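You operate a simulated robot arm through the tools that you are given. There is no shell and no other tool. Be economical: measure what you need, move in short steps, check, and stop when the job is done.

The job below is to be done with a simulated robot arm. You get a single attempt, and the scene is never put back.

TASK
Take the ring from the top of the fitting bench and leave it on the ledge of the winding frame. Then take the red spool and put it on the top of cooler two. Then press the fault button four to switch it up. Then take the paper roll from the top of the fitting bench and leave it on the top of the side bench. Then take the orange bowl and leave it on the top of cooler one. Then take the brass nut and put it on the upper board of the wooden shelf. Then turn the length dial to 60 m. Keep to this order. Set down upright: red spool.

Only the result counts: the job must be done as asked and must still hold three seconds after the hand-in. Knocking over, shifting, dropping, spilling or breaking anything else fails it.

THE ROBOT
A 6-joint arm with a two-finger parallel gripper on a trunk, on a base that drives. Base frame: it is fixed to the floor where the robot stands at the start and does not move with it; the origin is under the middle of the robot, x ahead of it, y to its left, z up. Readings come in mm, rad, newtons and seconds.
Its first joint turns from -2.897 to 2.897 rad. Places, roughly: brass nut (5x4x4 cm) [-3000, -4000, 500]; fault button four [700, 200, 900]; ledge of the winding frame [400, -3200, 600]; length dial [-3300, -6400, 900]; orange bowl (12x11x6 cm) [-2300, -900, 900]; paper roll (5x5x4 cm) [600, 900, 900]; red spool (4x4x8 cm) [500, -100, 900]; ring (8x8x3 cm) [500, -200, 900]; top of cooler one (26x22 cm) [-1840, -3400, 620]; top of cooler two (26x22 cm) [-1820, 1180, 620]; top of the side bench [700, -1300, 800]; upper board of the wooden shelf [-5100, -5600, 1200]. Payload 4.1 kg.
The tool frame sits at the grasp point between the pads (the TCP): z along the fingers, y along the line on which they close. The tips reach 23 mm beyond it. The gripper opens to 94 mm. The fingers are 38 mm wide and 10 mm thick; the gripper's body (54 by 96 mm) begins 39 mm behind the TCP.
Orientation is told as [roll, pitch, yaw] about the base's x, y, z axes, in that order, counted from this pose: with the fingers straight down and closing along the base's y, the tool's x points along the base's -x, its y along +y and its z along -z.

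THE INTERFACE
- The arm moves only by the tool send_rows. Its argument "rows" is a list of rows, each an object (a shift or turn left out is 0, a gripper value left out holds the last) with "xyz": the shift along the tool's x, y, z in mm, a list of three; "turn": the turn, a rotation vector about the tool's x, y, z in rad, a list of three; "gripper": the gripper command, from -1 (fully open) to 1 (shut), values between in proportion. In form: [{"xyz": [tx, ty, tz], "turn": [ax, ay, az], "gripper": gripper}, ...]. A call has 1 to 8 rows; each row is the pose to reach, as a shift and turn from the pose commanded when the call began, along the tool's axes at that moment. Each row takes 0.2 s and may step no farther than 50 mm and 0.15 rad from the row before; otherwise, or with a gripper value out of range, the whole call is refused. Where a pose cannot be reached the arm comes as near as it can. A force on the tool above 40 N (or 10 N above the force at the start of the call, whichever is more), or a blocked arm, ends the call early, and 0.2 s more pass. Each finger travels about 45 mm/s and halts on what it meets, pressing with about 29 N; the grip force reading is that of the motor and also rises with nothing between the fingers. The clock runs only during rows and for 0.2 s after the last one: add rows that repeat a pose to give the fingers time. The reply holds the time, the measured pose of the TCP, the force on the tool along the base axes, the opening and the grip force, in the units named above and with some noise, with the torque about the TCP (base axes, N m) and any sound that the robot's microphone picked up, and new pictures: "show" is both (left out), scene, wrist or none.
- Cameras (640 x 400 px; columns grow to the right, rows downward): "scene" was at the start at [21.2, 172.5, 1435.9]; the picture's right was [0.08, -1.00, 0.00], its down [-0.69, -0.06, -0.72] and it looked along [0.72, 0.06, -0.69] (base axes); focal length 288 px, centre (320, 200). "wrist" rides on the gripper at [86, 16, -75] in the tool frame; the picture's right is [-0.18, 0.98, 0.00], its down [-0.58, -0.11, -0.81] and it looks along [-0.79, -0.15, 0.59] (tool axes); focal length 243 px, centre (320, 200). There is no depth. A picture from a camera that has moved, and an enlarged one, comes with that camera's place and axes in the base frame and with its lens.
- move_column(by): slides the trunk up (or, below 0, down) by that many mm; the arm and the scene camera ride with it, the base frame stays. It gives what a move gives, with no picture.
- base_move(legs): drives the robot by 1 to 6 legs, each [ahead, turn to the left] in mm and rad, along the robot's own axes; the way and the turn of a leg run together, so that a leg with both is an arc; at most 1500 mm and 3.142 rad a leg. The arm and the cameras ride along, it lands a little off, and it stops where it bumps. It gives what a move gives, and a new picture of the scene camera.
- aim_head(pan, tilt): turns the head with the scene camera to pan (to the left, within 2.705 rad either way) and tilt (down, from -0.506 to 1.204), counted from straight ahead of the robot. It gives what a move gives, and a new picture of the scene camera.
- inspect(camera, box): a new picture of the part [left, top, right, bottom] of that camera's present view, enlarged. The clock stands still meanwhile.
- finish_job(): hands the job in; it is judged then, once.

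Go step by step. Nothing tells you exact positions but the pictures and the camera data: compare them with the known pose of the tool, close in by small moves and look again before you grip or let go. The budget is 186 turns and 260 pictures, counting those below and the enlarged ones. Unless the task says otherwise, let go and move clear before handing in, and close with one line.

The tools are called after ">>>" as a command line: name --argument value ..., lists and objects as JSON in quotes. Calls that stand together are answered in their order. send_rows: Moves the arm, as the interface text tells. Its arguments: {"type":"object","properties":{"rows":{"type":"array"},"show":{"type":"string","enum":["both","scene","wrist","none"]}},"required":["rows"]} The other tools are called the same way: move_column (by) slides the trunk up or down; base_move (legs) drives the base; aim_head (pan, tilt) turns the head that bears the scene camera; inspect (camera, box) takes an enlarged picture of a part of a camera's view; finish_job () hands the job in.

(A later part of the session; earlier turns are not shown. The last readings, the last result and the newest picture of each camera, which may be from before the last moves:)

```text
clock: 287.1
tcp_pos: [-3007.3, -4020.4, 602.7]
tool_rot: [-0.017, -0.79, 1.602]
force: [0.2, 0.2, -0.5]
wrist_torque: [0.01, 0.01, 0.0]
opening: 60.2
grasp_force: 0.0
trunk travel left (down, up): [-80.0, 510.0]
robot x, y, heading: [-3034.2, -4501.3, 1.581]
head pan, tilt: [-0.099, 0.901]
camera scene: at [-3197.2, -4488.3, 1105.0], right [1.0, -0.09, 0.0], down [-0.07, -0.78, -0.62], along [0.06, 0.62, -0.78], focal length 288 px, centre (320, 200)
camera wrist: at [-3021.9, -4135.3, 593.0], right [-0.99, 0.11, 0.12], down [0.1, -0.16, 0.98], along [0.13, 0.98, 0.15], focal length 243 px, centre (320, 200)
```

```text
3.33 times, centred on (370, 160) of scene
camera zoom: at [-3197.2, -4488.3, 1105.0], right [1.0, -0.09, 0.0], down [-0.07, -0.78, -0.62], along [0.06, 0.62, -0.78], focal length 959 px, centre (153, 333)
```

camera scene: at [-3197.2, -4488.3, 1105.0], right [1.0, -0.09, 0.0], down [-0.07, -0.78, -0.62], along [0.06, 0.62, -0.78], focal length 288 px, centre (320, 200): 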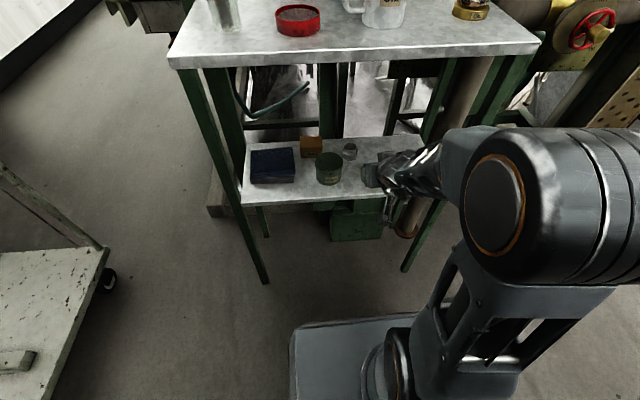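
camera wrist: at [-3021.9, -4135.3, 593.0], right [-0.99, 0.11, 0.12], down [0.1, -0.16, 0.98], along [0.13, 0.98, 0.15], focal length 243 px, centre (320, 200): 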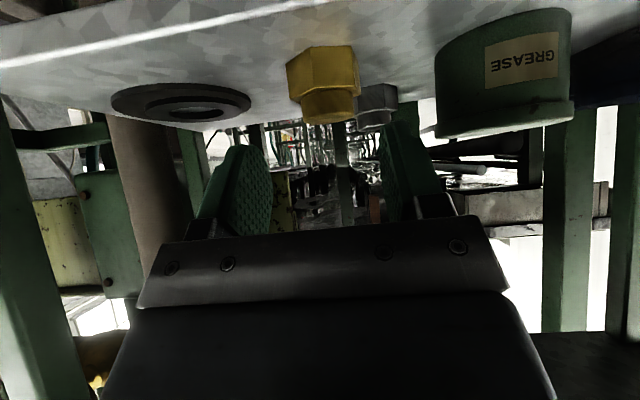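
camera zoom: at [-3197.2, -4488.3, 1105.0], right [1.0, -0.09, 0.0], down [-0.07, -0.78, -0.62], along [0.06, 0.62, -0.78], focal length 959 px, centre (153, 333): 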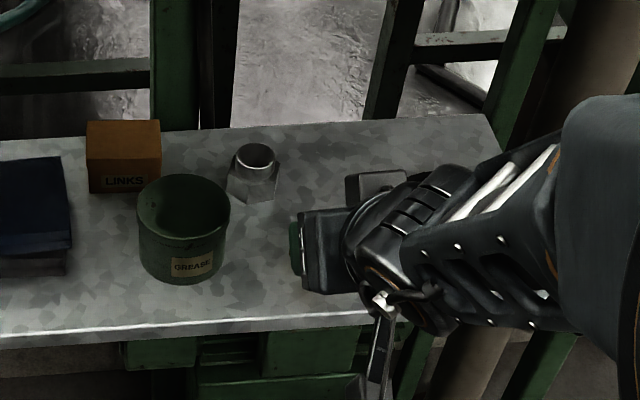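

Nut body is centred near (-3009,-3954), spanning z≈515–565. Advancing along the axis most of the way, then check.

>>> send_rows --rows '[{"xyz": [-4, 1, 25]}, {"xyz": [-9, 2, 50]}, {"xyz": [-9, 2, 62]}]'

```text
clock: 287.9
tcp_pos: [-3011.1, -3968.9, 564.9]
tool_rot: [-0.011, -0.793, 1.598]
force: [-0.6, 0.1, 0.3]
wrist_torque: [-0.01, -0.02, 0.03]
opening: 60.3
grasp_force: 0.1
trunk travel left (down, up): [-80.0, 510.0]
robot x, y, heading: [-3035.7, -4504.5, 1.581]
head pan, tilt: [-0.099, 0.901]
camera scene: at [-3197.2, -4488.4, 1105.0], right [1.0, -0.09, 0.0], down [-0.07, -0.78, -0.62], along [0.06, 0.62, -0.78], focal length 288 px, centre (320, 200)
camera wrist: at [-3025.6, -4084.1, 556.1], right [-0.99, 0.11, 0.12], down [0.1, -0.16, 0.98], along [0.13, 0.98, 0.15], focal length 243 px, centre (320, 200)
```

scene: 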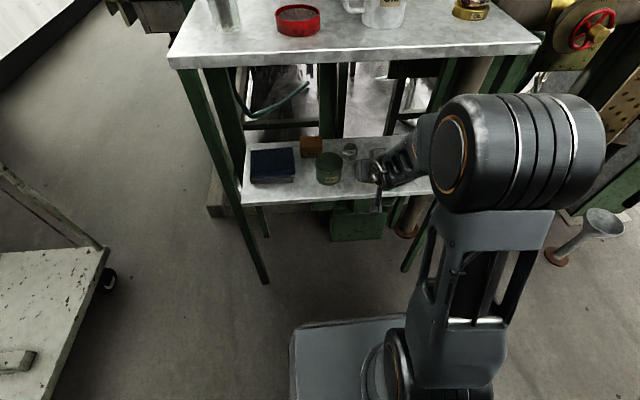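
wrist: 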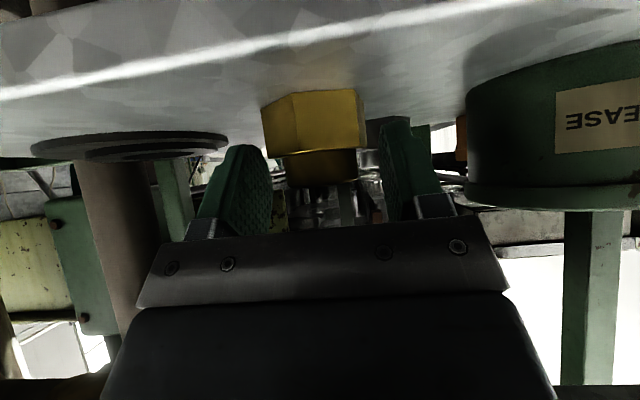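

The nut is ~52 mm wide, so I'll open to 80 mm first, then advance the last 22 mm.

>>> send_rows --rows '[{"xyz": [0, -2, 0], "gripper": -0.7}, {"xyz": [0, -2, 0], "gripper": -0.7}, {"xyz": [0, -2, 8]}, {"xyz": [0, -2, 16]}, {"xyz": [0, -2, 22]}]'

```text
clock: 289.0
tcp_pos: [-3007.3, -3956.0, 559.8]
tool_rot: [-0.013, -0.81, 1.598]
force: [-0.2, -22.7, 30.6]
wrist_torque: [-0.59, 1.3, 1.05]
opening: 79.6
grasp_force: 0.0
trunk travel left (down, up): [-80.0, 510.0]
robot x, y, heading: [-3034.7, -4502.6, 1.571]
head pan, tilt: [-0.099, 0.901]
stopped in row 5: the force on the tool passed its limit (the readings are from after the stop); the commanded pose is now the measured one
camera scene: at [-3197.1, -4492.1, 1105.3], right [1.0, -0.09, 0.0], down [-0.07, -0.78, -0.62], along [0.06, 0.62, -0.78], focal length 288 px, centre (320, 200)
camera wrist: at [-3023.1, -4070.4, 548.2], right [-0.99, 0.11, 0.12], down [0.1, -0.18, 0.98], along [0.13, 0.98, 0.17], focal length 243 px, centre (320, 200)
```

scene: 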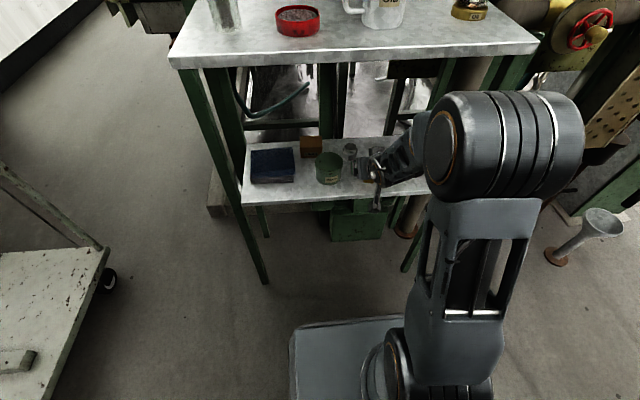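
wrist: 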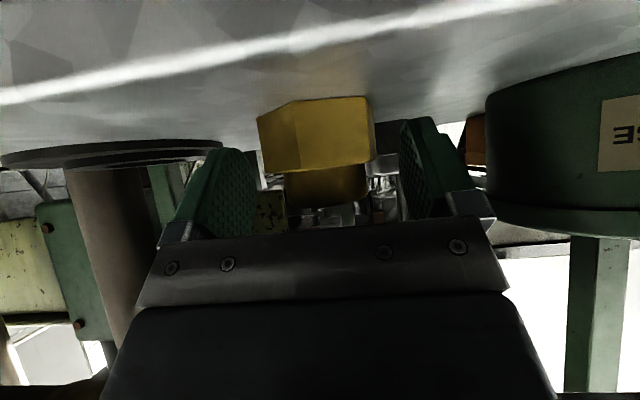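

The -x finger's lower corner touched the shelf (shelf z≈527), so this is low enough. I'll lift 2 mm, nudge in slightly, and close.

>>> send_rows --rows '[{"xyz": [-2.5, 0, -2.5]}, {"xyz": [-5, 0, 0]}, {"xyz": [-5, 0, 0], "gripper": 0}, {"xyz": [-5, 0, 0], "gripper": 1}, {"xyz": [-5, 0, 0], "gripper": 1}, {"xyz": [-5, 0, 0], "gripper": 1}]' --show "wrist"

```text
clock: 290.4
tcp_pos: [-3008.7, -3951.2, 559.7]
tool_rot: [-0.011, -0.804, 1.595]
force: [-1.3, 3.3, 7.5]
wrist_torque: [0.09, 0.25, -0.08]
opening: 40.0
grasp_force: 29.0
trunk travel left (down, up): [-80.0, 510.0]
robot x, y, heading: [-3034.7, -4501.6, 1.577]
head pan, tilt: [-0.099, 0.901]
camera wrist: at [-3022.7, -4065.9, 548.9], right [-0.99, 0.11, 0.12], down [0.1, -0.17, 0.98], along [0.13, 0.98, 0.16], focal length 243 px, centre (320, 200)
```

wrist: 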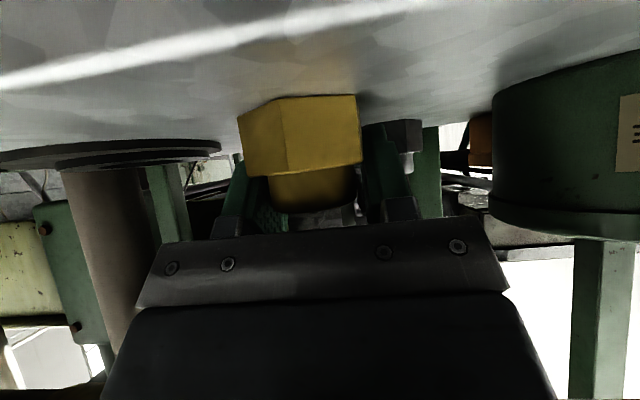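

>>> send_rows --rows '[{"xyz": [-7, 0, -7]}, {"xyz": [-20, 0, -20]}, {"xyz": [-35, 0, -35]}, {"xyz": [-35, 0, -35]}]'

```text
clock: 291.4
tcp_pos: [-3009.5, -3952.8, 608.8]
tool_rot: [-0.013, -0.802, 1.597]
force: [-0.1, -0.6, -0.4]
wrist_torque: [0.06, 0.02, 0.02]
opening: 39.7
grasp_force: 29.1
trunk travel left (down, up): [-80.0, 510.0]
robot x, y, heading: [-3037.0, -4504.2, 1.576]
head pan, tilt: [-0.099, 0.901]
camera scene: at [-3197.2, -4488.8, 1105.0], right [1.0, -0.09, 0.0], down [-0.07, -0.78, -0.62], along [0.06, 0.62, -0.78], focal length 288 px, centre (320, 200)
camera wrist: at [-3023.8, -4066.9, 597.9], right [-0.99, 0.11, 0.12], down [0.1, -0.17, 0.98], along [0.13, 0.98, 0.16], focal length 243 px, centre (320, 200)
```

scene: 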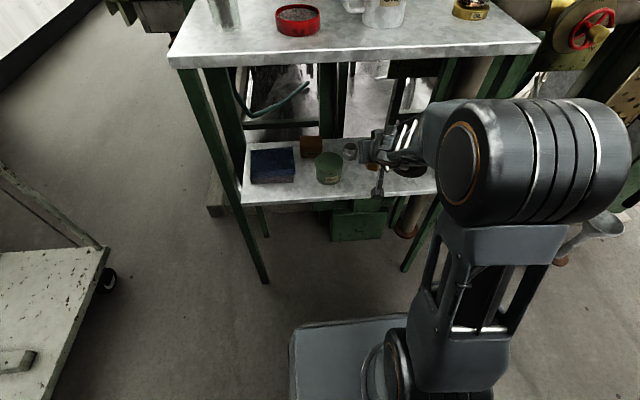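
wrist: 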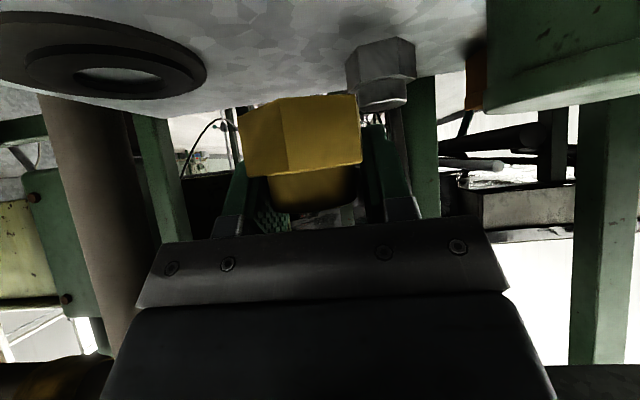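

Nut is held. I'll back straight out, raise the trunk and drive toward the wooden shelf.

>>> base_move --legs '[[-450, 0]]'

>>> move_column --by 400

>>> base_move --legs '[[0, 2.0], [1448, 0], [0, -0.435]]'

>>> aim_head --pan 0.0 --tilt 0.35

```text
clock: 294.1
tcp_pos: [-3007.2, -4402.3, 608.5]
tool_rot: [-0.012, -0.801, 1.595]
force: [0.3, -0.4, -2.6]
wrist_torque: [0.02, 0.05, -0.01]
opening: 39.7
grasp_force: 29.6
trunk travel left (down, up): [-80.0, 510.0]
robot x, y, heading: [-3039.0, -4949.1, 1.578]
head pan, tilt: [-0.099, 0.901]
camera scene: at [-3194.8, -4938.3, 1105.0], right [1.0, -0.09, 0.0], down [-0.07, -0.78, -0.62], along [0.06, 0.62, -0.78], focal length 288 px, centre (320, 200)
```

scene: 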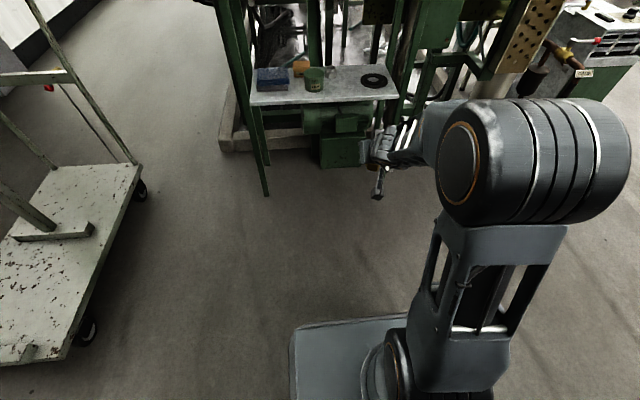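

```text
clock: 298.0
tcp_pos: [-3007.5, -4402.4, 1008.9]
tool_rot: [-0.012, -0.802, 1.596]
force: [0.6, 0.6, -1.7]
wrist_torque: [0.04, 0.03, 0.03]
opening: 39.5
grasp_force: 29.3
trunk travel left (down, up): [-480.0, 110.0]
robot x, y, heading: [-3035.9, -4953.2, 1.576]
head pan, tilt: [-0.099, 0.901]
```

```text
clock: 311.2
tcp_pos: [-4886.0, -5551.6, 1008.3]
tool_rot: [-0.012, -0.802, -3.103]
force: [0.5, 0.7, -1.8]
wrist_torque: [-0.01, 0.04, 0.0]
opening: 39.3
grasp_force: 29.2
trunk travel left (down, up): [-480.0, 110.0]
robot x, y, heading: [-4336.0, -5573.6, -3.123]
head pan, tilt: [-0.099, 0.901]
camera scene: at [-4349.0, -5731.5, 1505.0], right [0.08, 1.0, 0.0], down [0.78, -0.06, -0.62], along [-0.62, 0.05, -0.78], focal length 288 px, centre (320, 200)
```

scene: 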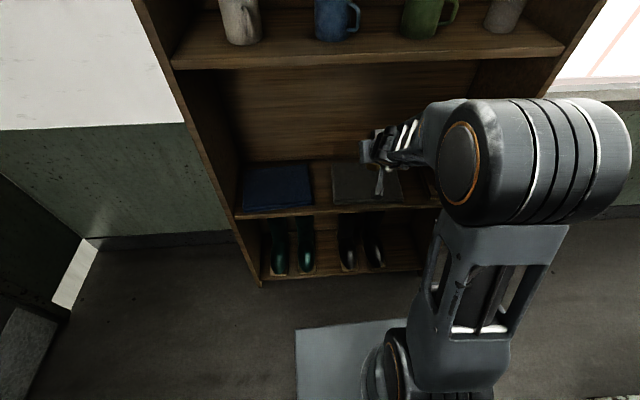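

```text
clock: 312.1
tcp_pos: [-4887.8, -5551.4, 1008.6]
tool_rot: [-0.012, -0.801, -3.101]
force: [-0.7, -0.3, -1.1]
wrist_torque: [0.0, 0.04, 0.01]
opening: 39.5
grasp_force: 29.2
trunk travel left (down, up): [-480.0, 110.0]
robot x, y, heading: [-4333.9, -5571.1, -3.121]
head pan, tilt: [0.0, 0.351]
camera scene: at [-4366.8, -5739.5, 1552.5], right [-0.02, 1.0, 0.0], down [0.34, 0.01, -0.94], along [-0.94, -0.02, -0.34], focal length 288 px, centre (320, 200)
```

scene: 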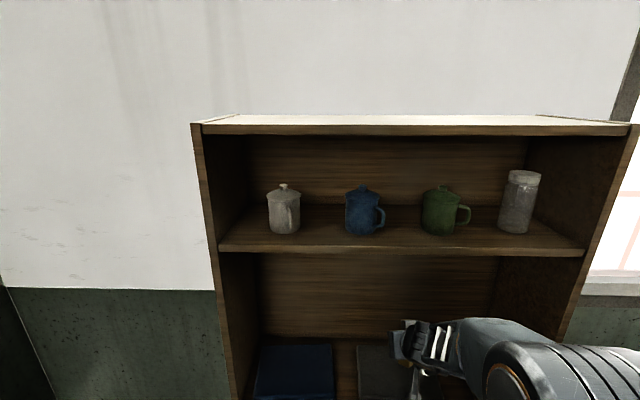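

The mug board is the upper board (z≈1200, front edge x≈-4987). I'll place the nut on its front between the white and blue mugs (y≈-5750). First raise and shift the arm before closing in.

>>> move_column --by 110

>>> send_rows --rows '[{"xyz": [-9.7, 28.9, -25]}, {"xyz": [-19.4, 57.8, -50]}, {"xyz": [-29.1, 86.7, -75]}, {"xyz": [-38.8, 115.6, -100]}, {"xyz": [-48.5, 144.5, -125]}, {"xyz": [-58.2, 173.4, -150]}, {"xyz": [-68, 202, -175]}]'

```text
clock: 313.6
tcp_pos: [-4886.3, -5550.1, 1118.7]
tool_rot: [-0.012, -0.8, -3.1]
force: [0.0, 0.2, -1.6]
wrist_torque: [-0.03, 0.02, -0.01]
opening: 39.4
grasp_force: 29.1
trunk travel left (down, up): [-590.0, 0.0]
robot x, y, heading: [-4335.2, -5573.9, -3.122]
head pan, tilt: [0.0, 0.351]
```

```text
clock: 315.2
tcp_pos: [-4801.7, -5751.2, 1288.1]
tool_rot: [-0.013, -0.802, -3.1]
force: [0.5, -0.2, -0.7]
wrist_torque: [0.0, 0.07, -0.01]
opening: 39.7
grasp_force: 29.0
out of reach, approached as far as the arm can: row 1, 2
trunk travel left (down, up): [-590.0, 0.0]
robot x, y, heading: [-4336.9, -5567.9, -3.122]
head pan, tilt: [0.0, 0.351]
camera scene: at [-4366.6, -5740.0, 1662.5], right [-0.02, 1.0, 0.0], down [0.34, 0.01, -0.94], along [-0.94, -0.02, -0.34], focal length 288 px, centre (320, 200)
camera wrist: at [-4687.6, -5765.9, 1277.9], right [-0.1, -0.99, 0.12], down [0.17, 0.11, 0.98], along [-0.98, 0.12, 0.16], focal length 243 px, centre (320, 200)
```

scene: 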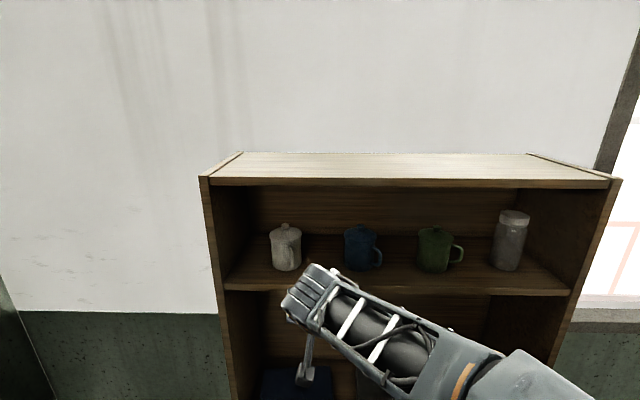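
wrist: 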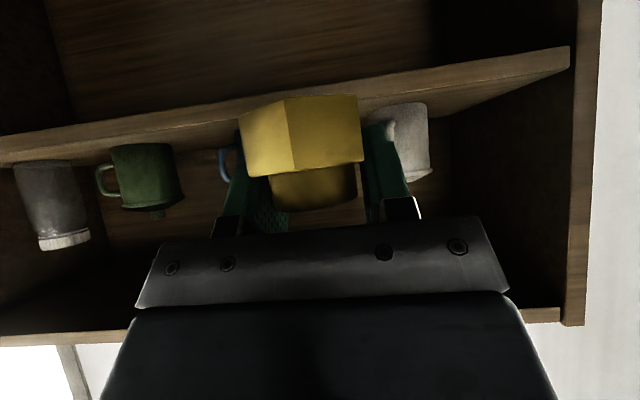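

>>> inspect --camera "wrist" --box '[80, 40, 480, 240]'

>>> inspect --camera "scene" --box '[220, 200, 480, 310]'

```text
1.60 times, centred on (280, 140) of wrist
camera zoom: at [-4687.6, -5765.9, 1277.9], right [-0.1, -0.99, 0.12], down [0.17, 0.11, 0.98], along [-0.98, 0.12, 0.16], focal length 388 px, centre (384, 296)
```

zoom: 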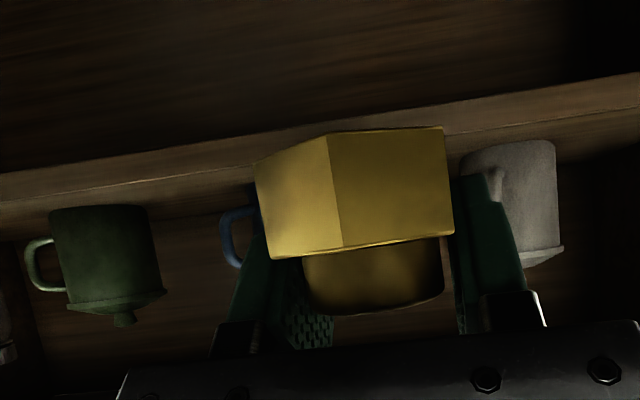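

```text
2.46 times, centred on (350, 255) of scene
camera zoom: at [-4366.6, -5740.0, 1662.5], right [-0.02, 1.0, 0.0], down [0.34, 0.01, -0.94], along [-0.94, -0.02, -0.34], focal length 708 px, centre (246, 65)
```

zoom: 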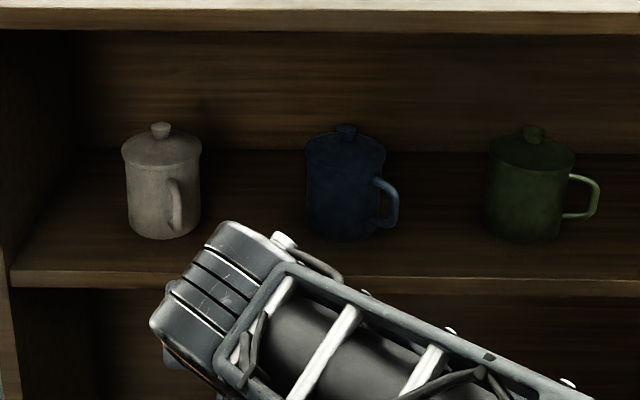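

Board top ≈1219, front edge x≈-4961, mug fronts at ≈-5034, gap centre y≈-5755. I'll roll ahead 150 mm, then move in.

>>> base_move --legs '[[150, 0]]'

>>> send_rows --rows '[{"xyz": [-21, 3, 21.5]}, {"xyz": [-38, 3, 39]}, {"xyz": [-38, 3, 39]}]'

```text
clock: 316.5
tcp_pos: [-4953.0, -5753.7, 1287.5]
tool_rot: [-0.012, -0.8, -3.103]
force: [0.1, 0.8, -1.0]
wrist_torque: [0.01, 0.03, 0.0]
opening: 39.3
grasp_force: 29.3
trunk travel left (down, up): [-590.0, 0.0]
robot x, y, heading: [-4486.8, -5573.7, -3.119]
head pan, tilt: [0.0, 0.351]
camera scene: at [-4518.8, -5742.5, 1662.5], right [-0.02, 1.0, 0.0], down [0.34, 0.01, -0.94], along [-0.94, -0.02, -0.34], focal length 288 px, centre (320, 200)
```

scene: 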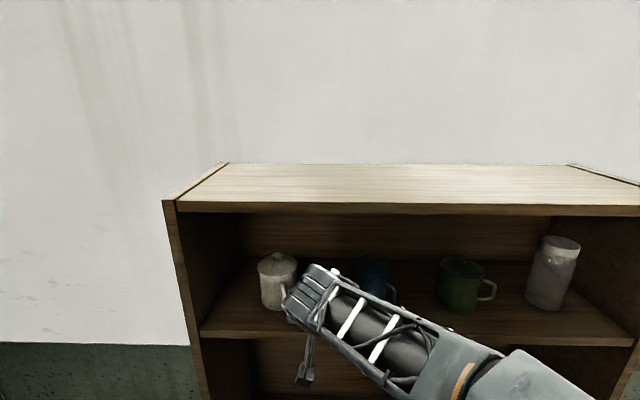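

```text
clock: 317.3
tcp_pos: [-5007.8, -5759.4, 1289.3]
tool_rot: [-0.012, -0.8, -3.104]
force: [0.5, 0.6, -1.8]
wrist_torque: [0.0, 0.03, 0.01]
opening: 39.4
grasp_force: 28.7
trunk travel left (down, up): [-590.0, 0.0]
robot x, y, heading: [-4486.9, -5573.1, -3.123]
head pan, tilt: [0.0, 0.351]
camera scene: at [-4517.4, -5742.4, 1662.6], right [-0.02, 1.0, 0.0], down [0.34, 0.01, -0.94], along [-0.94, -0.02, -0.34], focal length 288 px, centre (320, 200)
camera wrist: at [-4893.5, -5772.6, 1277.9], right [-0.1, -0.99, 0.12], down [0.17, 0.11, 0.98], along [-0.98, 0.12, 0.16], focal length 243 px, centre (320, 200)
```

scene: 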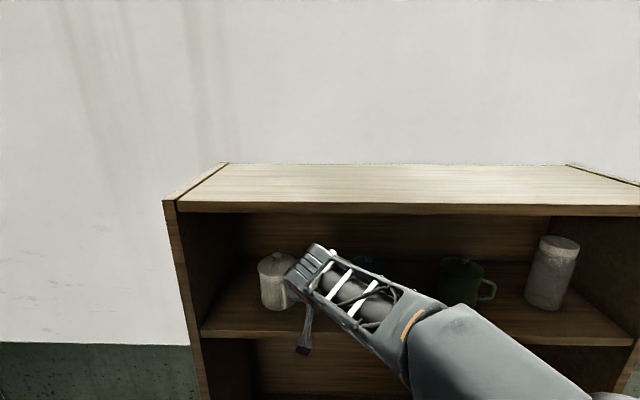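
wrist: 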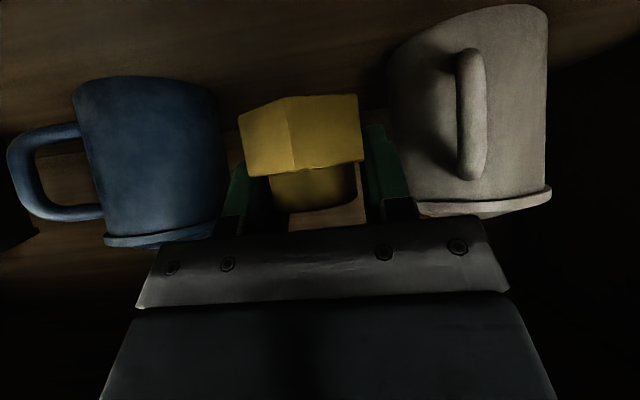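

Centre between mugs is y≈-5747; I'll shift 11 mm and lower to contact.

>>> send_rows --rows '[{"xyz": [7, -11, 7]}, {"xyz": [16, -11, 15.6]}, {"xyz": [20, -11, 19.5]}, {"xyz": [22.9, -11, 22.3]}, {"xyz": [25.8, -11, 25.1]}, {"xyz": [28.7, -11, 27.9]}, {"xyz": [31.5, -11, 30.7]}]' --show "wrist"

```text
clock: 318.9
tcp_pos: [-5008.0, -5747.8, 1249.4]
tool_rot: [-0.008, -0.811, -3.105]
force: [-5.3, -0.1, 28.4]
wrist_torque: [-0.34, -0.48, 0.09]
opening: 39.4
grasp_force: 29.5
trunk travel left (down, up): [-590.0, 0.0]
robot x, y, heading: [-4487.6, -5575.1, -3.126]
head pan, tilt: [0.0, 0.351]
camera wrist: at [-4893.4, -5761.0, 1237.8], right [-0.1, -0.99, 0.13], down [0.18, 0.11, 0.98], along [-0.98, 0.12, 0.17], focal length 243 px, centre (320, 200)
```

wrist: 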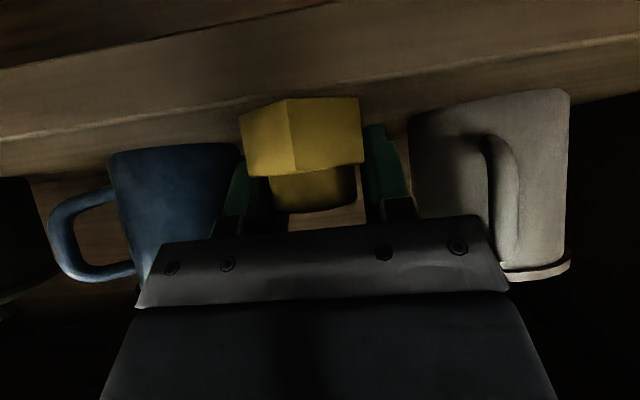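

Contact on the board. Open slightly and back out along the axis.

>>> send_rows --rows '[{"xyz": [-1, 0, -1], "gripper": -0.05}, {"xyz": [-1, 0, -1], "gripper": -0.2}, {"xyz": [-1, 0, -1], "gripper": -0.2}, {"xyz": [-1, 0, -20]}, {"xyz": [-1, 0, -55]}, {"xyz": [-1, 0, -95]}]'

```text
clock: 320.3
tcp_pos: [-4938.4, -5746.9, 1311.4]
tool_rot: [-0.013, -0.801, -3.104]
force: [0.3, 0.5, 0.0]
wrist_torque: [-0.01, 0.01, 0.02]
opening: 56.5
grasp_force: 0.1
trunk travel left (down, up): [-590.0, 0.0]
robot x, y, heading: [-4488.2, -5577.5, -3.125]
head pan, tilt: [0.0, 0.351]
camera scene: at [-4516.2, -5741.9, 1662.5], right [-0.02, 1.0, 0.0], down [0.34, 0.01, -0.94], along [-0.94, -0.02, -0.34], focal length 288 px, centre (320, 200)
camera wrist: at [-4824.5, -5759.7, 1301.4], right [-0.1, -0.99, 0.12], down [0.17, 0.11, 0.98], along [-0.98, 0.12, 0.16], focal length 243 px, centre (320, 200)
```

scene: 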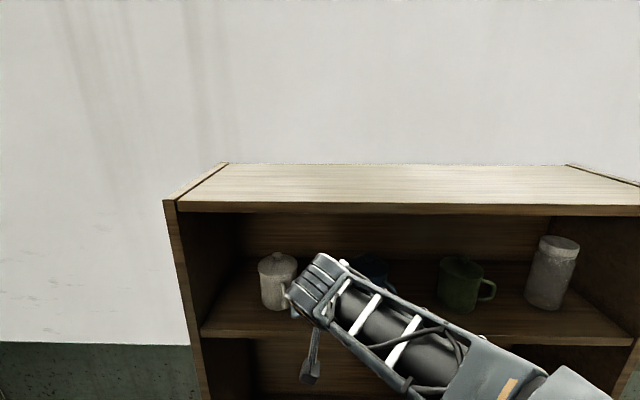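
wrist: 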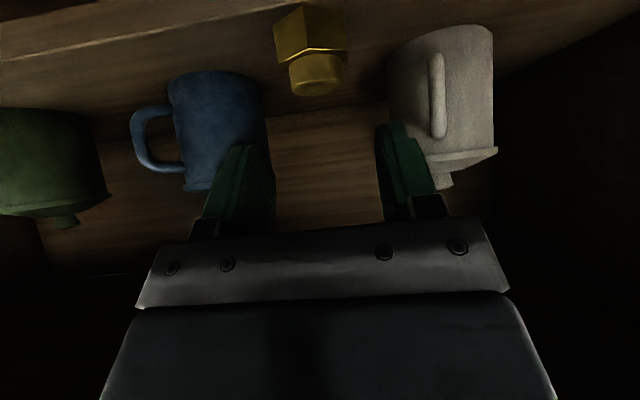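

The nut rests on the upper board between the mugs. Now back off and head to the length dial near (-3300,-6400).

>>> base_move --legs '[[-320, 0], [0, 2.93], [880, 0], [0, -1.376]]'

>>> aim_head --pan 0.0 --tilt 0.8

```text
clock: 336.9
tcp_pos: [-3168.7, -6231.9, 1313.3]
tool_rot: [-0.013, -0.801, -1.592]
force: [0.2, -0.1, -0.3]
wrist_torque: [-0.01, 0.03, -0.01]
opening: 56.3
grasp_force: 0.0
trunk travel left (down, up): [-590.0, 0.0]
robot x, y, heading: [-3313.2, -5771.6, -1.62]
head pan, tilt: [0.0, 0.351]
camera scene: at [-3149.5, -5810.5, 1662.6], right [-1.0, 0.04, 0.0], down [0.01, 0.34, -0.94], along [-0.04, -0.94, -0.34], focal length 288 px, centre (320, 200)
```

scene: 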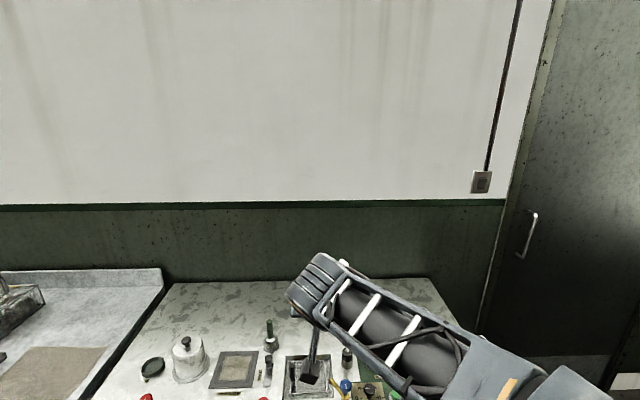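

```text
clock: 337.8
tcp_pos: [-3169.0, -6231.2, 1312.9]
tool_rot: [-0.011, -0.802, -1.593]
force: [-0.1, 0.0, 0.0]
wrist_torque: [0.03, -0.04, 0.02]
opening: 56.7
grasp_force: 0.0
trunk travel left (down, up): [-590.0, 0.0]
robot x, y, heading: [-3314.8, -5771.9, -1.611]
head pan, tilt: [0.0, 0.799]
camera scene: at [-3148.8, -5798.1, 1623.0], right [-1.0, 0.04, 0.0], down [0.03, 0.72, -0.7], along [-0.03, -0.7, -0.72], focal length 288 px, centre (320, 200)
```

scene: 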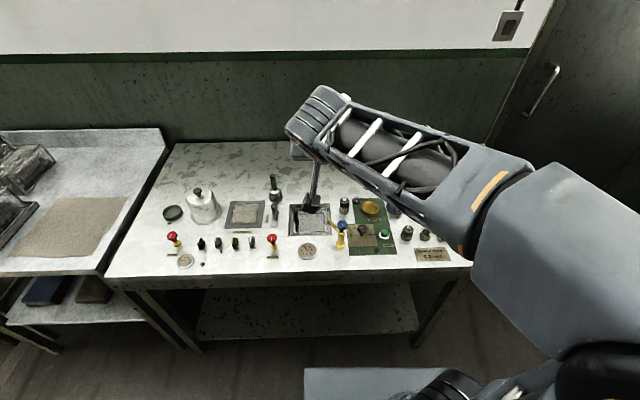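

>>> inspect --camera "scene" --box '[270, 180, 470, 280]'

>>> inspect --camera "scene" --box '[150, 180, 310, 280]'

```text
3.20 times, centred on (370, 230) of scene
camera zoom: at [-3148.8, -5798.1, 1623.0], right [-1.0, 0.04, 0.0], down [0.03, 0.72, -0.7], along [-0.03, -0.7, -0.72], focal length 921 px, centre (160, 104)
```

zoom: 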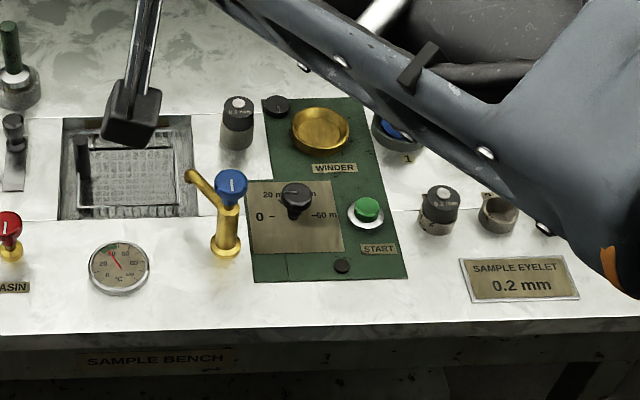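

```text
4.00 times, centred on (230, 230) of scene
camera zoom: at [-3148.8, -5798.1, 1623.0], right [-1.0, 0.04, 0.0], down [0.03, 0.72, -0.7], along [-0.03, -0.7, -0.72], focal length 1151 px, centre (680, 80)
```

zoom: 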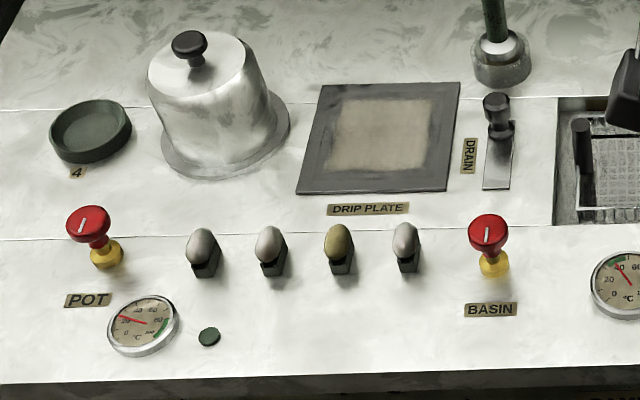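

The length dial is the black knob on the green WINDER panel at about (-3307,-6362), scale 0–20–40–60 m. I'll straighten the hand to vertical and move it aside for a clear look.

>>> send_rows --rows '[{"xyz": [0, -10, -8], "turn": [0, 0.14, 0]}, {"xyz": [0, -20, -16], "turn": [0, 0.28, 0]}, {"xyz": [0, -30, -24], "turn": [0, 0.42, 0]}, {"xyz": [0, -40, -32], "turn": [0, 0.56, 0]}, {"xyz": [0, -50, -40], "turn": [0, 0.69, 0]}, {"xyz": [0, -60, -48], "turn": [0, 0.8, 0]}, {"xyz": [0, -60, -48], "turn": [0, 0.8, 0]}]'

>>> inspect --camera "scene" --box '[330, 190, 430, 270]'

```text
clock: 339.4
tcp_pos: [-3228.0, -6196.9, 1346.3]
tool_rot: [-0.006, 0.001, -1.6]
force: [-0.2, 0.2, -0.5]
wrist_torque: [0.0, -0.01, 0.02]
opening: 56.4
grasp_force: 0.1
trunk travel left (down, up): [-590.0, 0.0]
robot x, y, heading: [-3314.4, -5768.1, -1.611]
head pan, tilt: [0.0, 0.799]
camera scene: at [-3148.8, -5798.0, 1622.9], right [-1.0, 0.04, 0.0], down [0.03, 0.72, -0.7], along [-0.03, -0.7, -0.72], focal length 288 px, centre (320, 200)
camera wrist: at [-3208.6, -6110.8, 1420.8], right [0.98, -0.21, -0.01], down [-0.12, -0.58, 0.81], along [-0.18, -0.79, -0.59], focal length 243 px, centre (320, 200)
```

scene: 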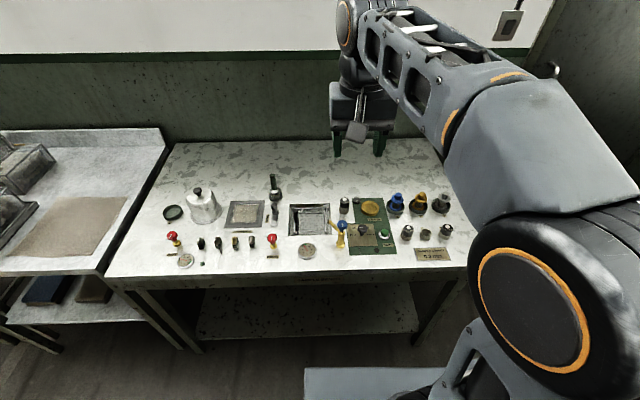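
wrist: 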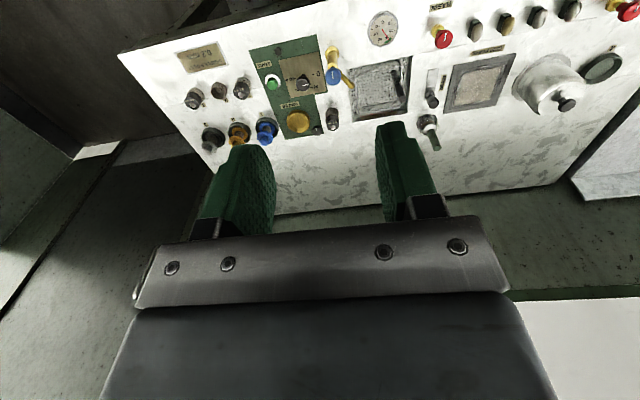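

```text
5.00 times, centred on (380, 230) of scene
camera zoom: at [-3148.8, -5798.0, 1622.9], right [-1.0, 0.04, 0.0], down [0.03, 0.72, -0.7], along [-0.03, -0.7, -0.72], focal length 1439 px, centre (20, 50)
```

zoom: 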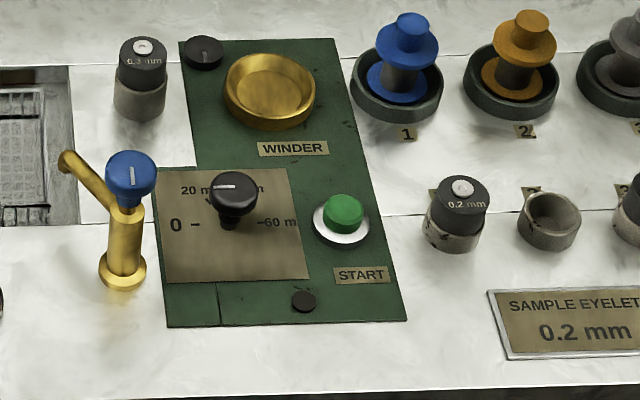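

The pointer points at 0 (robot's left); 60 m is opposite, so it needs 180° clockwise (left→far→right). The tap (≈(-3234,-6315)) is tall, so I'll turn in two grips of ~90°, keeping the wrist camera away from it. First lower the trunk and bring the hand above the knob.

>>> move_column --by -190

>>> send_rows --rows '[{"xyz": [-30, -14, 20]}, {"xyz": [-60, -28, 45]}, {"xyz": [-90, -42, 70]}, {"xyz": [-120, -56, 95]}, {"xyz": [-140, -70, 120]}, {"xyz": [-145, -75, 140]}, {"xyz": [-145, -75, 140]}]'

>>> inspect --camera "wrist" --box '[220, 0, 420, 140]'

```text
clock: 341.5
tcp_pos: [-3227.1, -6196.3, 1158.0]
tool_rot: [-0.01, 0.0, -1.602]
force: [0.0, -0.3, 0.3]
wrist_torque: [0.01, 0.03, 0.04]
opening: 56.6
grasp_force: 0.1
trunk travel left (down, up): [-400.0, 190.0]
robot x, y, heading: [-3317.1, -5769.8, -1.614]
head pan, tilt: [0.0, 0.799]
```

```text
clock: 343.1
tcp_pos: [-3309.0, -6339.0, 1017.1]
tool_rot: [-0.01, 0.0, -1.599]
force: [-0.2, 0.9, -0.3]
wrist_torque: [-0.01, 0.03, 0.01]
opening: 56.3
grasp_force: 0.0
trunk travel left (down, up): [-400.0, 190.0]
robot x, y, heading: [-3314.7, -5767.6, -1.613]
head pan, tilt: [0.0, 0.799]
camera scene: at [-3148.9, -5798.1, 1432.9], right [-1.0, 0.04, 0.0], down [0.03, 0.72, -0.7], along [-0.03, -0.7, -0.72], focal length 288 px, centre (320, 200)
camera wrist: at [-3288.9, -6253.9, 1090.4], right [0.98, -0.21, -0.01], down [-0.12, -0.58, 0.81], along [-0.18, -0.79, -0.59], focal length 243 px, centre (320, 200)
```

scene: 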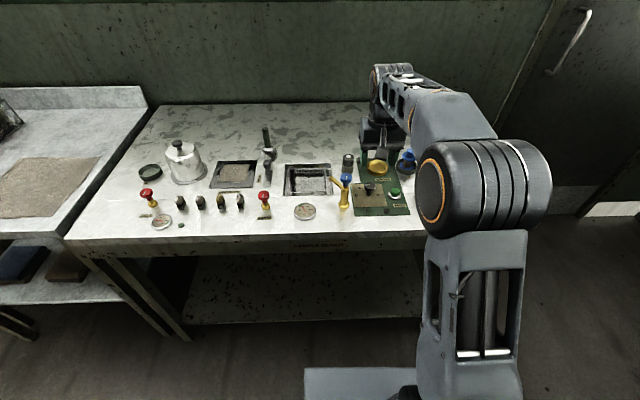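
wrist: 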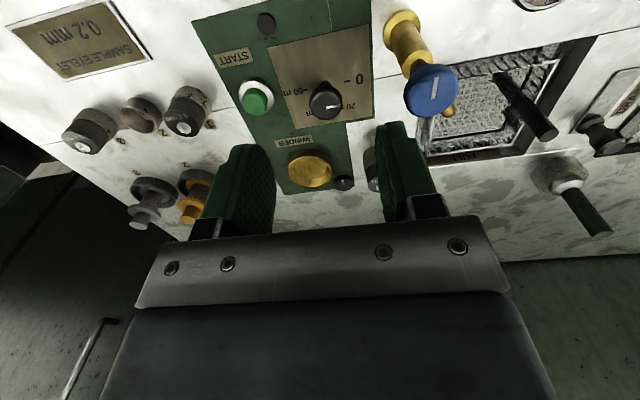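

```text
2.86 times, centred on (320, 70) of wrist
camera zoom: at [-3288.9, -6253.9, 1090.4], right [0.98, -0.21, -0.01], down [-0.12, -0.58, 0.81], along [-0.18, -0.79, -0.59], focal length 693 px, centre (320, 571)
```

zoom: 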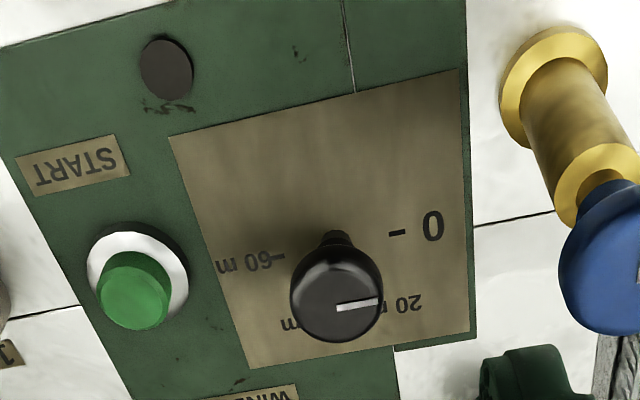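

>>> send_rows --rows '[{"xyz": [-5, 0, 0], "turn": [0, 0, -0.145]}, {"xyz": [-10, 0, 0], "turn": [0, 0, -0.29]}, {"xyz": [-15, 0, 5], "turn": [0, 0, -0.435]}, {"xyz": [-20, 0, 10], "turn": [0, 0, -0.58]}, {"xyz": [-25, -1, 15], "turn": [0, 0, -0.725]}, {"xyz": [-30, -1, 25], "turn": [0, 0, -0.87]}, {"xyz": [-34, -1, 37], "turn": [0, 0, -1.01]}, {"xyz": [-34, -1, 37], "turn": [0, 0, -1.15]}]' --show "wrist"

>>> inspect --camera "scene" --box '[330, 150, 430, 225]'

```text
clock: 344.9
tcp_pos: [-3311.2, -6373.2, 980.7]
tool_rot: [-0.005, 0.006, -0.448]
force: [0.3, -1.1, 0.1]
wrist_torque: [-0.03, 0.02, -0.02]
opening: 56.5
grasp_force: 0.0
trunk travel left (down, up): [-400.0, 190.0]
robot x, y, heading: [-3312.1, -5769.2, -1.614]
head pan, tilt: [0.0, 0.799]
camera wrist: at [-3381.1, -6321.5, 1054.8], right [0.59, 0.81, -0.01], down [0.48, -0.35, 0.8], along [0.64, -0.48, -0.6], focal length 243 px, centre (320, 200)
```

wrist: 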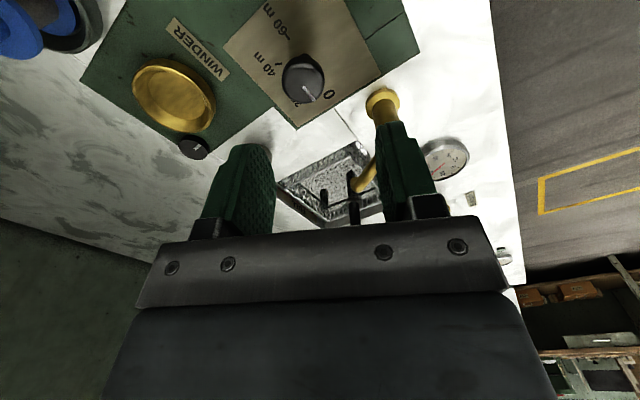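

```text
5.33 times, centred on (380, 188) of scene
camera zoom: at [-3148.9, -5798.2, 1432.9], right [-1.0, 0.04, 0.0], down [0.03, 0.72, -0.7], along [-0.03, -0.7, -0.72], focal length 1535 px, centre (0, 267)
```

zoom: 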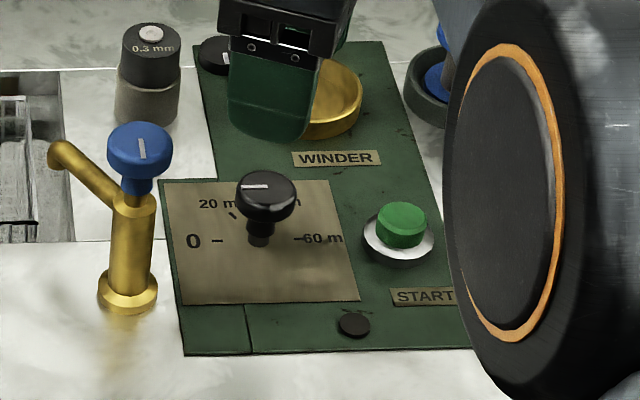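

Refined knob cap: ≈(-3314,-6384, top z≈882). I'll align, turn a little more, and lower to z≈925 for a check.

>>> send_rows --rows '[{"xyz": [-1.2, -6, 15], "turn": [0, 0, -0.1]}, {"xyz": [-1.2, -11.6, 35], "turn": [0, 0, -0.2]}, {"xyz": [-1.2, -11.6, 55], "turn": [0, 0, -0.3]}, {"xyz": [-1.2, -11.6, 55], "turn": [0, 0, -0.3]}]' --show "wrist"

>>> inspect --camera "scene" --box '[330, 150, 430, 225]'

```text
clock: 345.9
tcp_pos: [-3315.3, -6383.8, 924.0]
tool_rot: [-0.001, 0.009, -0.149]
force: [0.4, 0.3, 0.5]
wrist_torque: [0.03, -0.04, 0.04]
opening: 56.2
grasp_force: 0.1
trunk travel left (down, up): [-400.0, 190.0]
robot x, y, heading: [-3311.9, -5766.9, -1.614]
head pan, tilt: [0.0, 0.799]
camera wrist: at [-3398.2, -6355.6, 999.2], right [0.33, 0.94, 0.0], down [0.57, -0.19, 0.8], along [0.76, -0.27, -0.6], focal length 243 px, centre (320, 200)
```

wrist: 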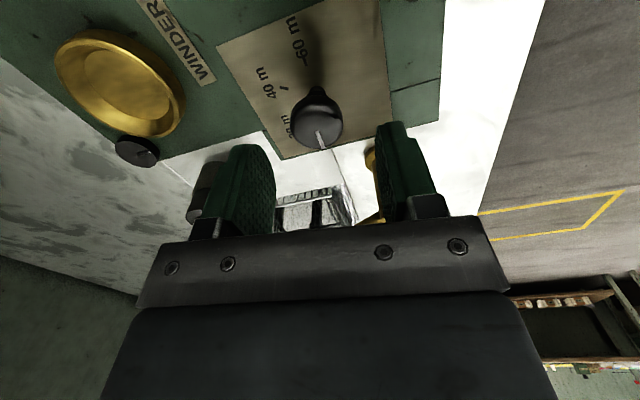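

```text
5.33 times, centred on (380, 188) of scene
camera zoom: at [-3148.9, -5798.2, 1432.9], right [-1.0, 0.04, 0.0], down [0.03, 0.72, -0.7], along [-0.03, -0.7, -0.72], focal length 1535 px, centre (0, 267)
```

zoom: 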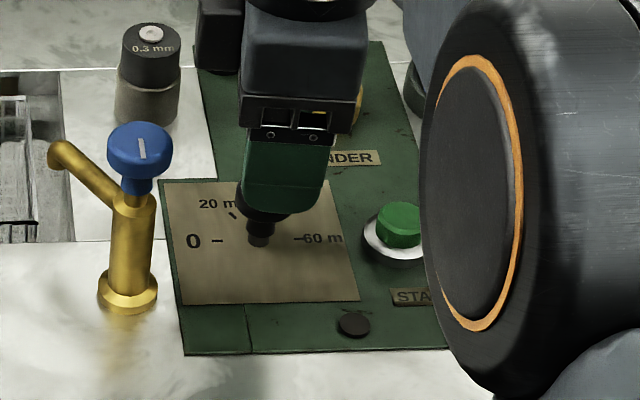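

Centred. Lower 44 mm and close on the cap.

>>> send_rows --rows '[{"xyz": [0, 0, 25]}, {"xyz": [0, 0, 42]}, {"xyz": [0, 0, 42], "gripper": 1}, {"xyz": [0, 0, 42], "gripper": 1}, {"xyz": [0, 0, 42], "gripper": 1}]' --show "wrist"

>>> inspect --camera "scene" --box '[330, 150, 430, 225]'

```text
clock: 347.1
tcp_pos: [-3315.4, -6387.3, 883.0]
tool_rot: [-0.004, 0.007, -0.153]
force: [-1.6, -14.4, 1.8]
wrist_torque: [-0.68, 0.01, -0.02]
opening: 31.5
grasp_force: 44.6
trunk travel left (down, up): [-400.0, 190.0]
robot x, y, heading: [-3311.1, -5768.0, -1.613]
head pan, tilt: [0.0, 0.799]
camera wrist: at [-3397.9, -6357.7, 958.0], right [0.33, 0.94, -0.01], down [0.57, -0.19, 0.8], along [0.76, -0.27, -0.6], focal length 243 px, centre (320, 200)
```

wrist: 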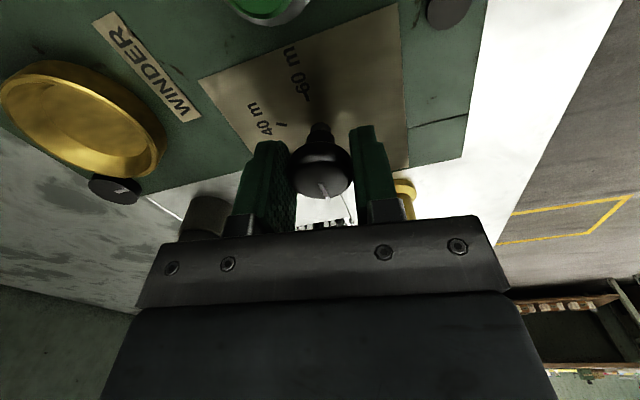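

```text
5.33 times, centred on (380, 188) of scene
camera zoom: at [-3149.0, -5799.7, 1432.9], right [-1.0, 0.04, 0.0], down [0.03, 0.72, -0.7], along [-0.03, -0.7, -0.72], focal length 1535 px, centre (0, 267)
```

zoom: 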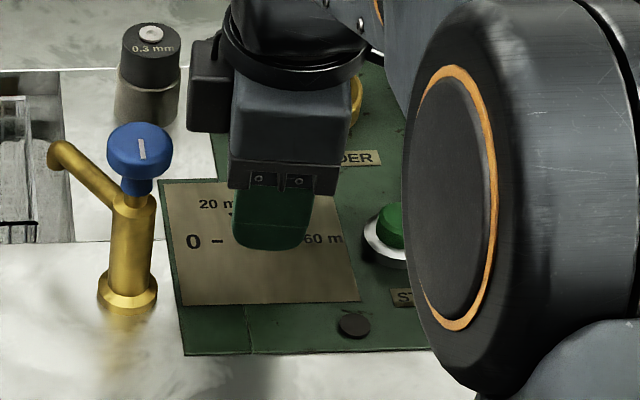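

Gripped on the cap (it sits ~3 mm further in -y). Turn clockwise ~1.05 rad with that correction.

>>> send_rows --rows '[{"xyz": [0, -3, 0], "turn": [0, 0, 0.1]}, {"xyz": [0, -3, 0], "turn": [0, 0, 0.24]}, {"xyz": [0, -3, 0], "turn": [0, 0, 0.38]}, {"xyz": [0, -3, 0], "turn": [0, 0, 0.52]}, {"xyz": [0, -3, 0], "turn": [0, 0, 0.66]}, {"xyz": [0, -3, 0], "turn": [0, 0, 0.8]}, {"xyz": [0, -3, 0], "turn": [0, 0, 0.94]}, {"xyz": [0, -3, 0], "turn": [0, 0, 1.05]}]' --show "wrist"

```text
clock: 348.9
tcp_pos: [-3314.4, -6385.3, 883.8]
tool_rot: [-0.009, 0.007, -1.203]
force: [8.0, 11.7, 1.3]
wrist_torque: [1.37, 0.24, 0.0]
opening: 31.2
grasp_force: 45.1
trunk travel left (down, up): [-400.0, 190.0]
robot x, y, heading: [-3316.4, -5771.1, -1.61]
head pan, tilt: [0.0, 0.799]
camera wrist: at [-3330.0, -6299.7, 957.7], right [0.98, 0.18, -0.01], down [0.11, -0.58, 0.8], along [0.14, -0.79, -0.59], focal length 243 px, centre (320, 200)
```

wrist: 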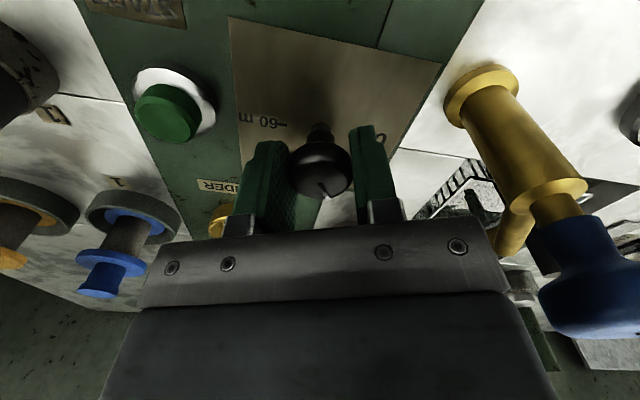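

The pointer is turning with the hand. Continue with regrips: open, rotate back 1.05 rad around the cap, and grip again.

>>> send_rows --rows '[{"xyz": [0, 0, 0], "gripper": -0.2}, {"xyz": [0, 0, 0], "gripper": -0.2}, {"xyz": [0, 0, 0]}]' --show "wrist"

>>> send_rows --rows '[{"xyz": [0, 0, 0], "turn": [0, 0, -0.14]}, {"xyz": [0, 0, 0], "turn": [0, 0, -0.28]}, {"xyz": [0, 0, 0], "turn": [0, 0, -0.42]}, {"xyz": [0, 0, 0], "turn": [0, 0, -0.56]}, {"xyz": [0, 0, 0], "turn": [0, 0, -0.7]}, {"xyz": [0, 0, 0], "turn": [0, 0, -0.84]}, {"xyz": [0, 0, 0], "turn": [0, 0, -0.98]}, {"xyz": [0, 0, 0], "turn": [0, 0, -1.1]}]' --show "wrist"

```text
clock: 349.7
tcp_pos: [-3316.4, -6387.9, 883.2]
tool_rot: [-0.01, 0.003, -1.201]
force: [0.3, -0.1, 0.1]
wrist_torque: [0.01, 0.05, 0.01]
opening: 56.2
grasp_force: 0.1
trunk travel left (down, up): [-400.0, 190.0]
robot x, y, heading: [-3315.0, -5767.4, -1.618]
head pan, tilt: [0.0, 0.799]
camera wrist: at [-3331.7, -6301.1, 957.7], right [0.98, 0.18, -0.01], down [0.12, -0.58, 0.81], along [0.14, -0.79, -0.59], focal length 243 px, centre (320, 200)
```

wrist: 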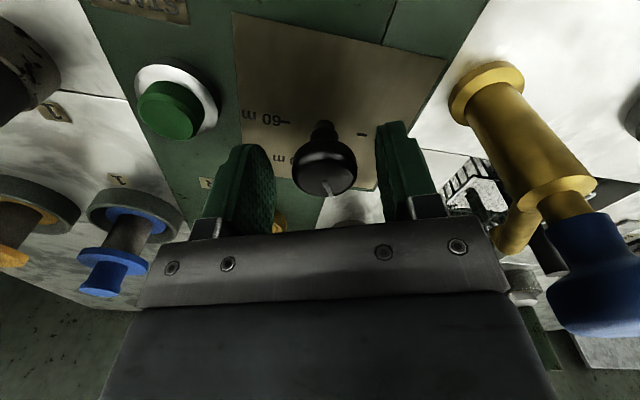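

```text
clock: 351.5
tcp_pos: [-3316.1, -6386.5, 882.0]
tool_rot: [0.0, 0.009, -0.1]
force: [-0.2, -0.2, 0.8]
wrist_torque: [-0.01, 0.0, -0.01]
opening: 56.3
grasp_force: 0.1
trunk travel left (down, up): [-400.0, 190.0]
robot x, y, heading: [-3314.3, -5769.2, -1.612]
head pan, tilt: [0.0, 0.799]
camera wrist: at [-3399.9, -6362.9, 958.0], right [0.28, 0.96, 0.0], down [0.57, -0.17, 0.8], along [0.77, -0.23, -0.6], focal length 243 px, centre (320, 200)
```

wrist: 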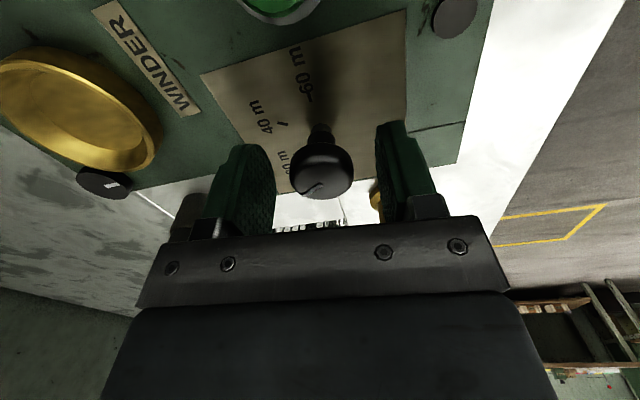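

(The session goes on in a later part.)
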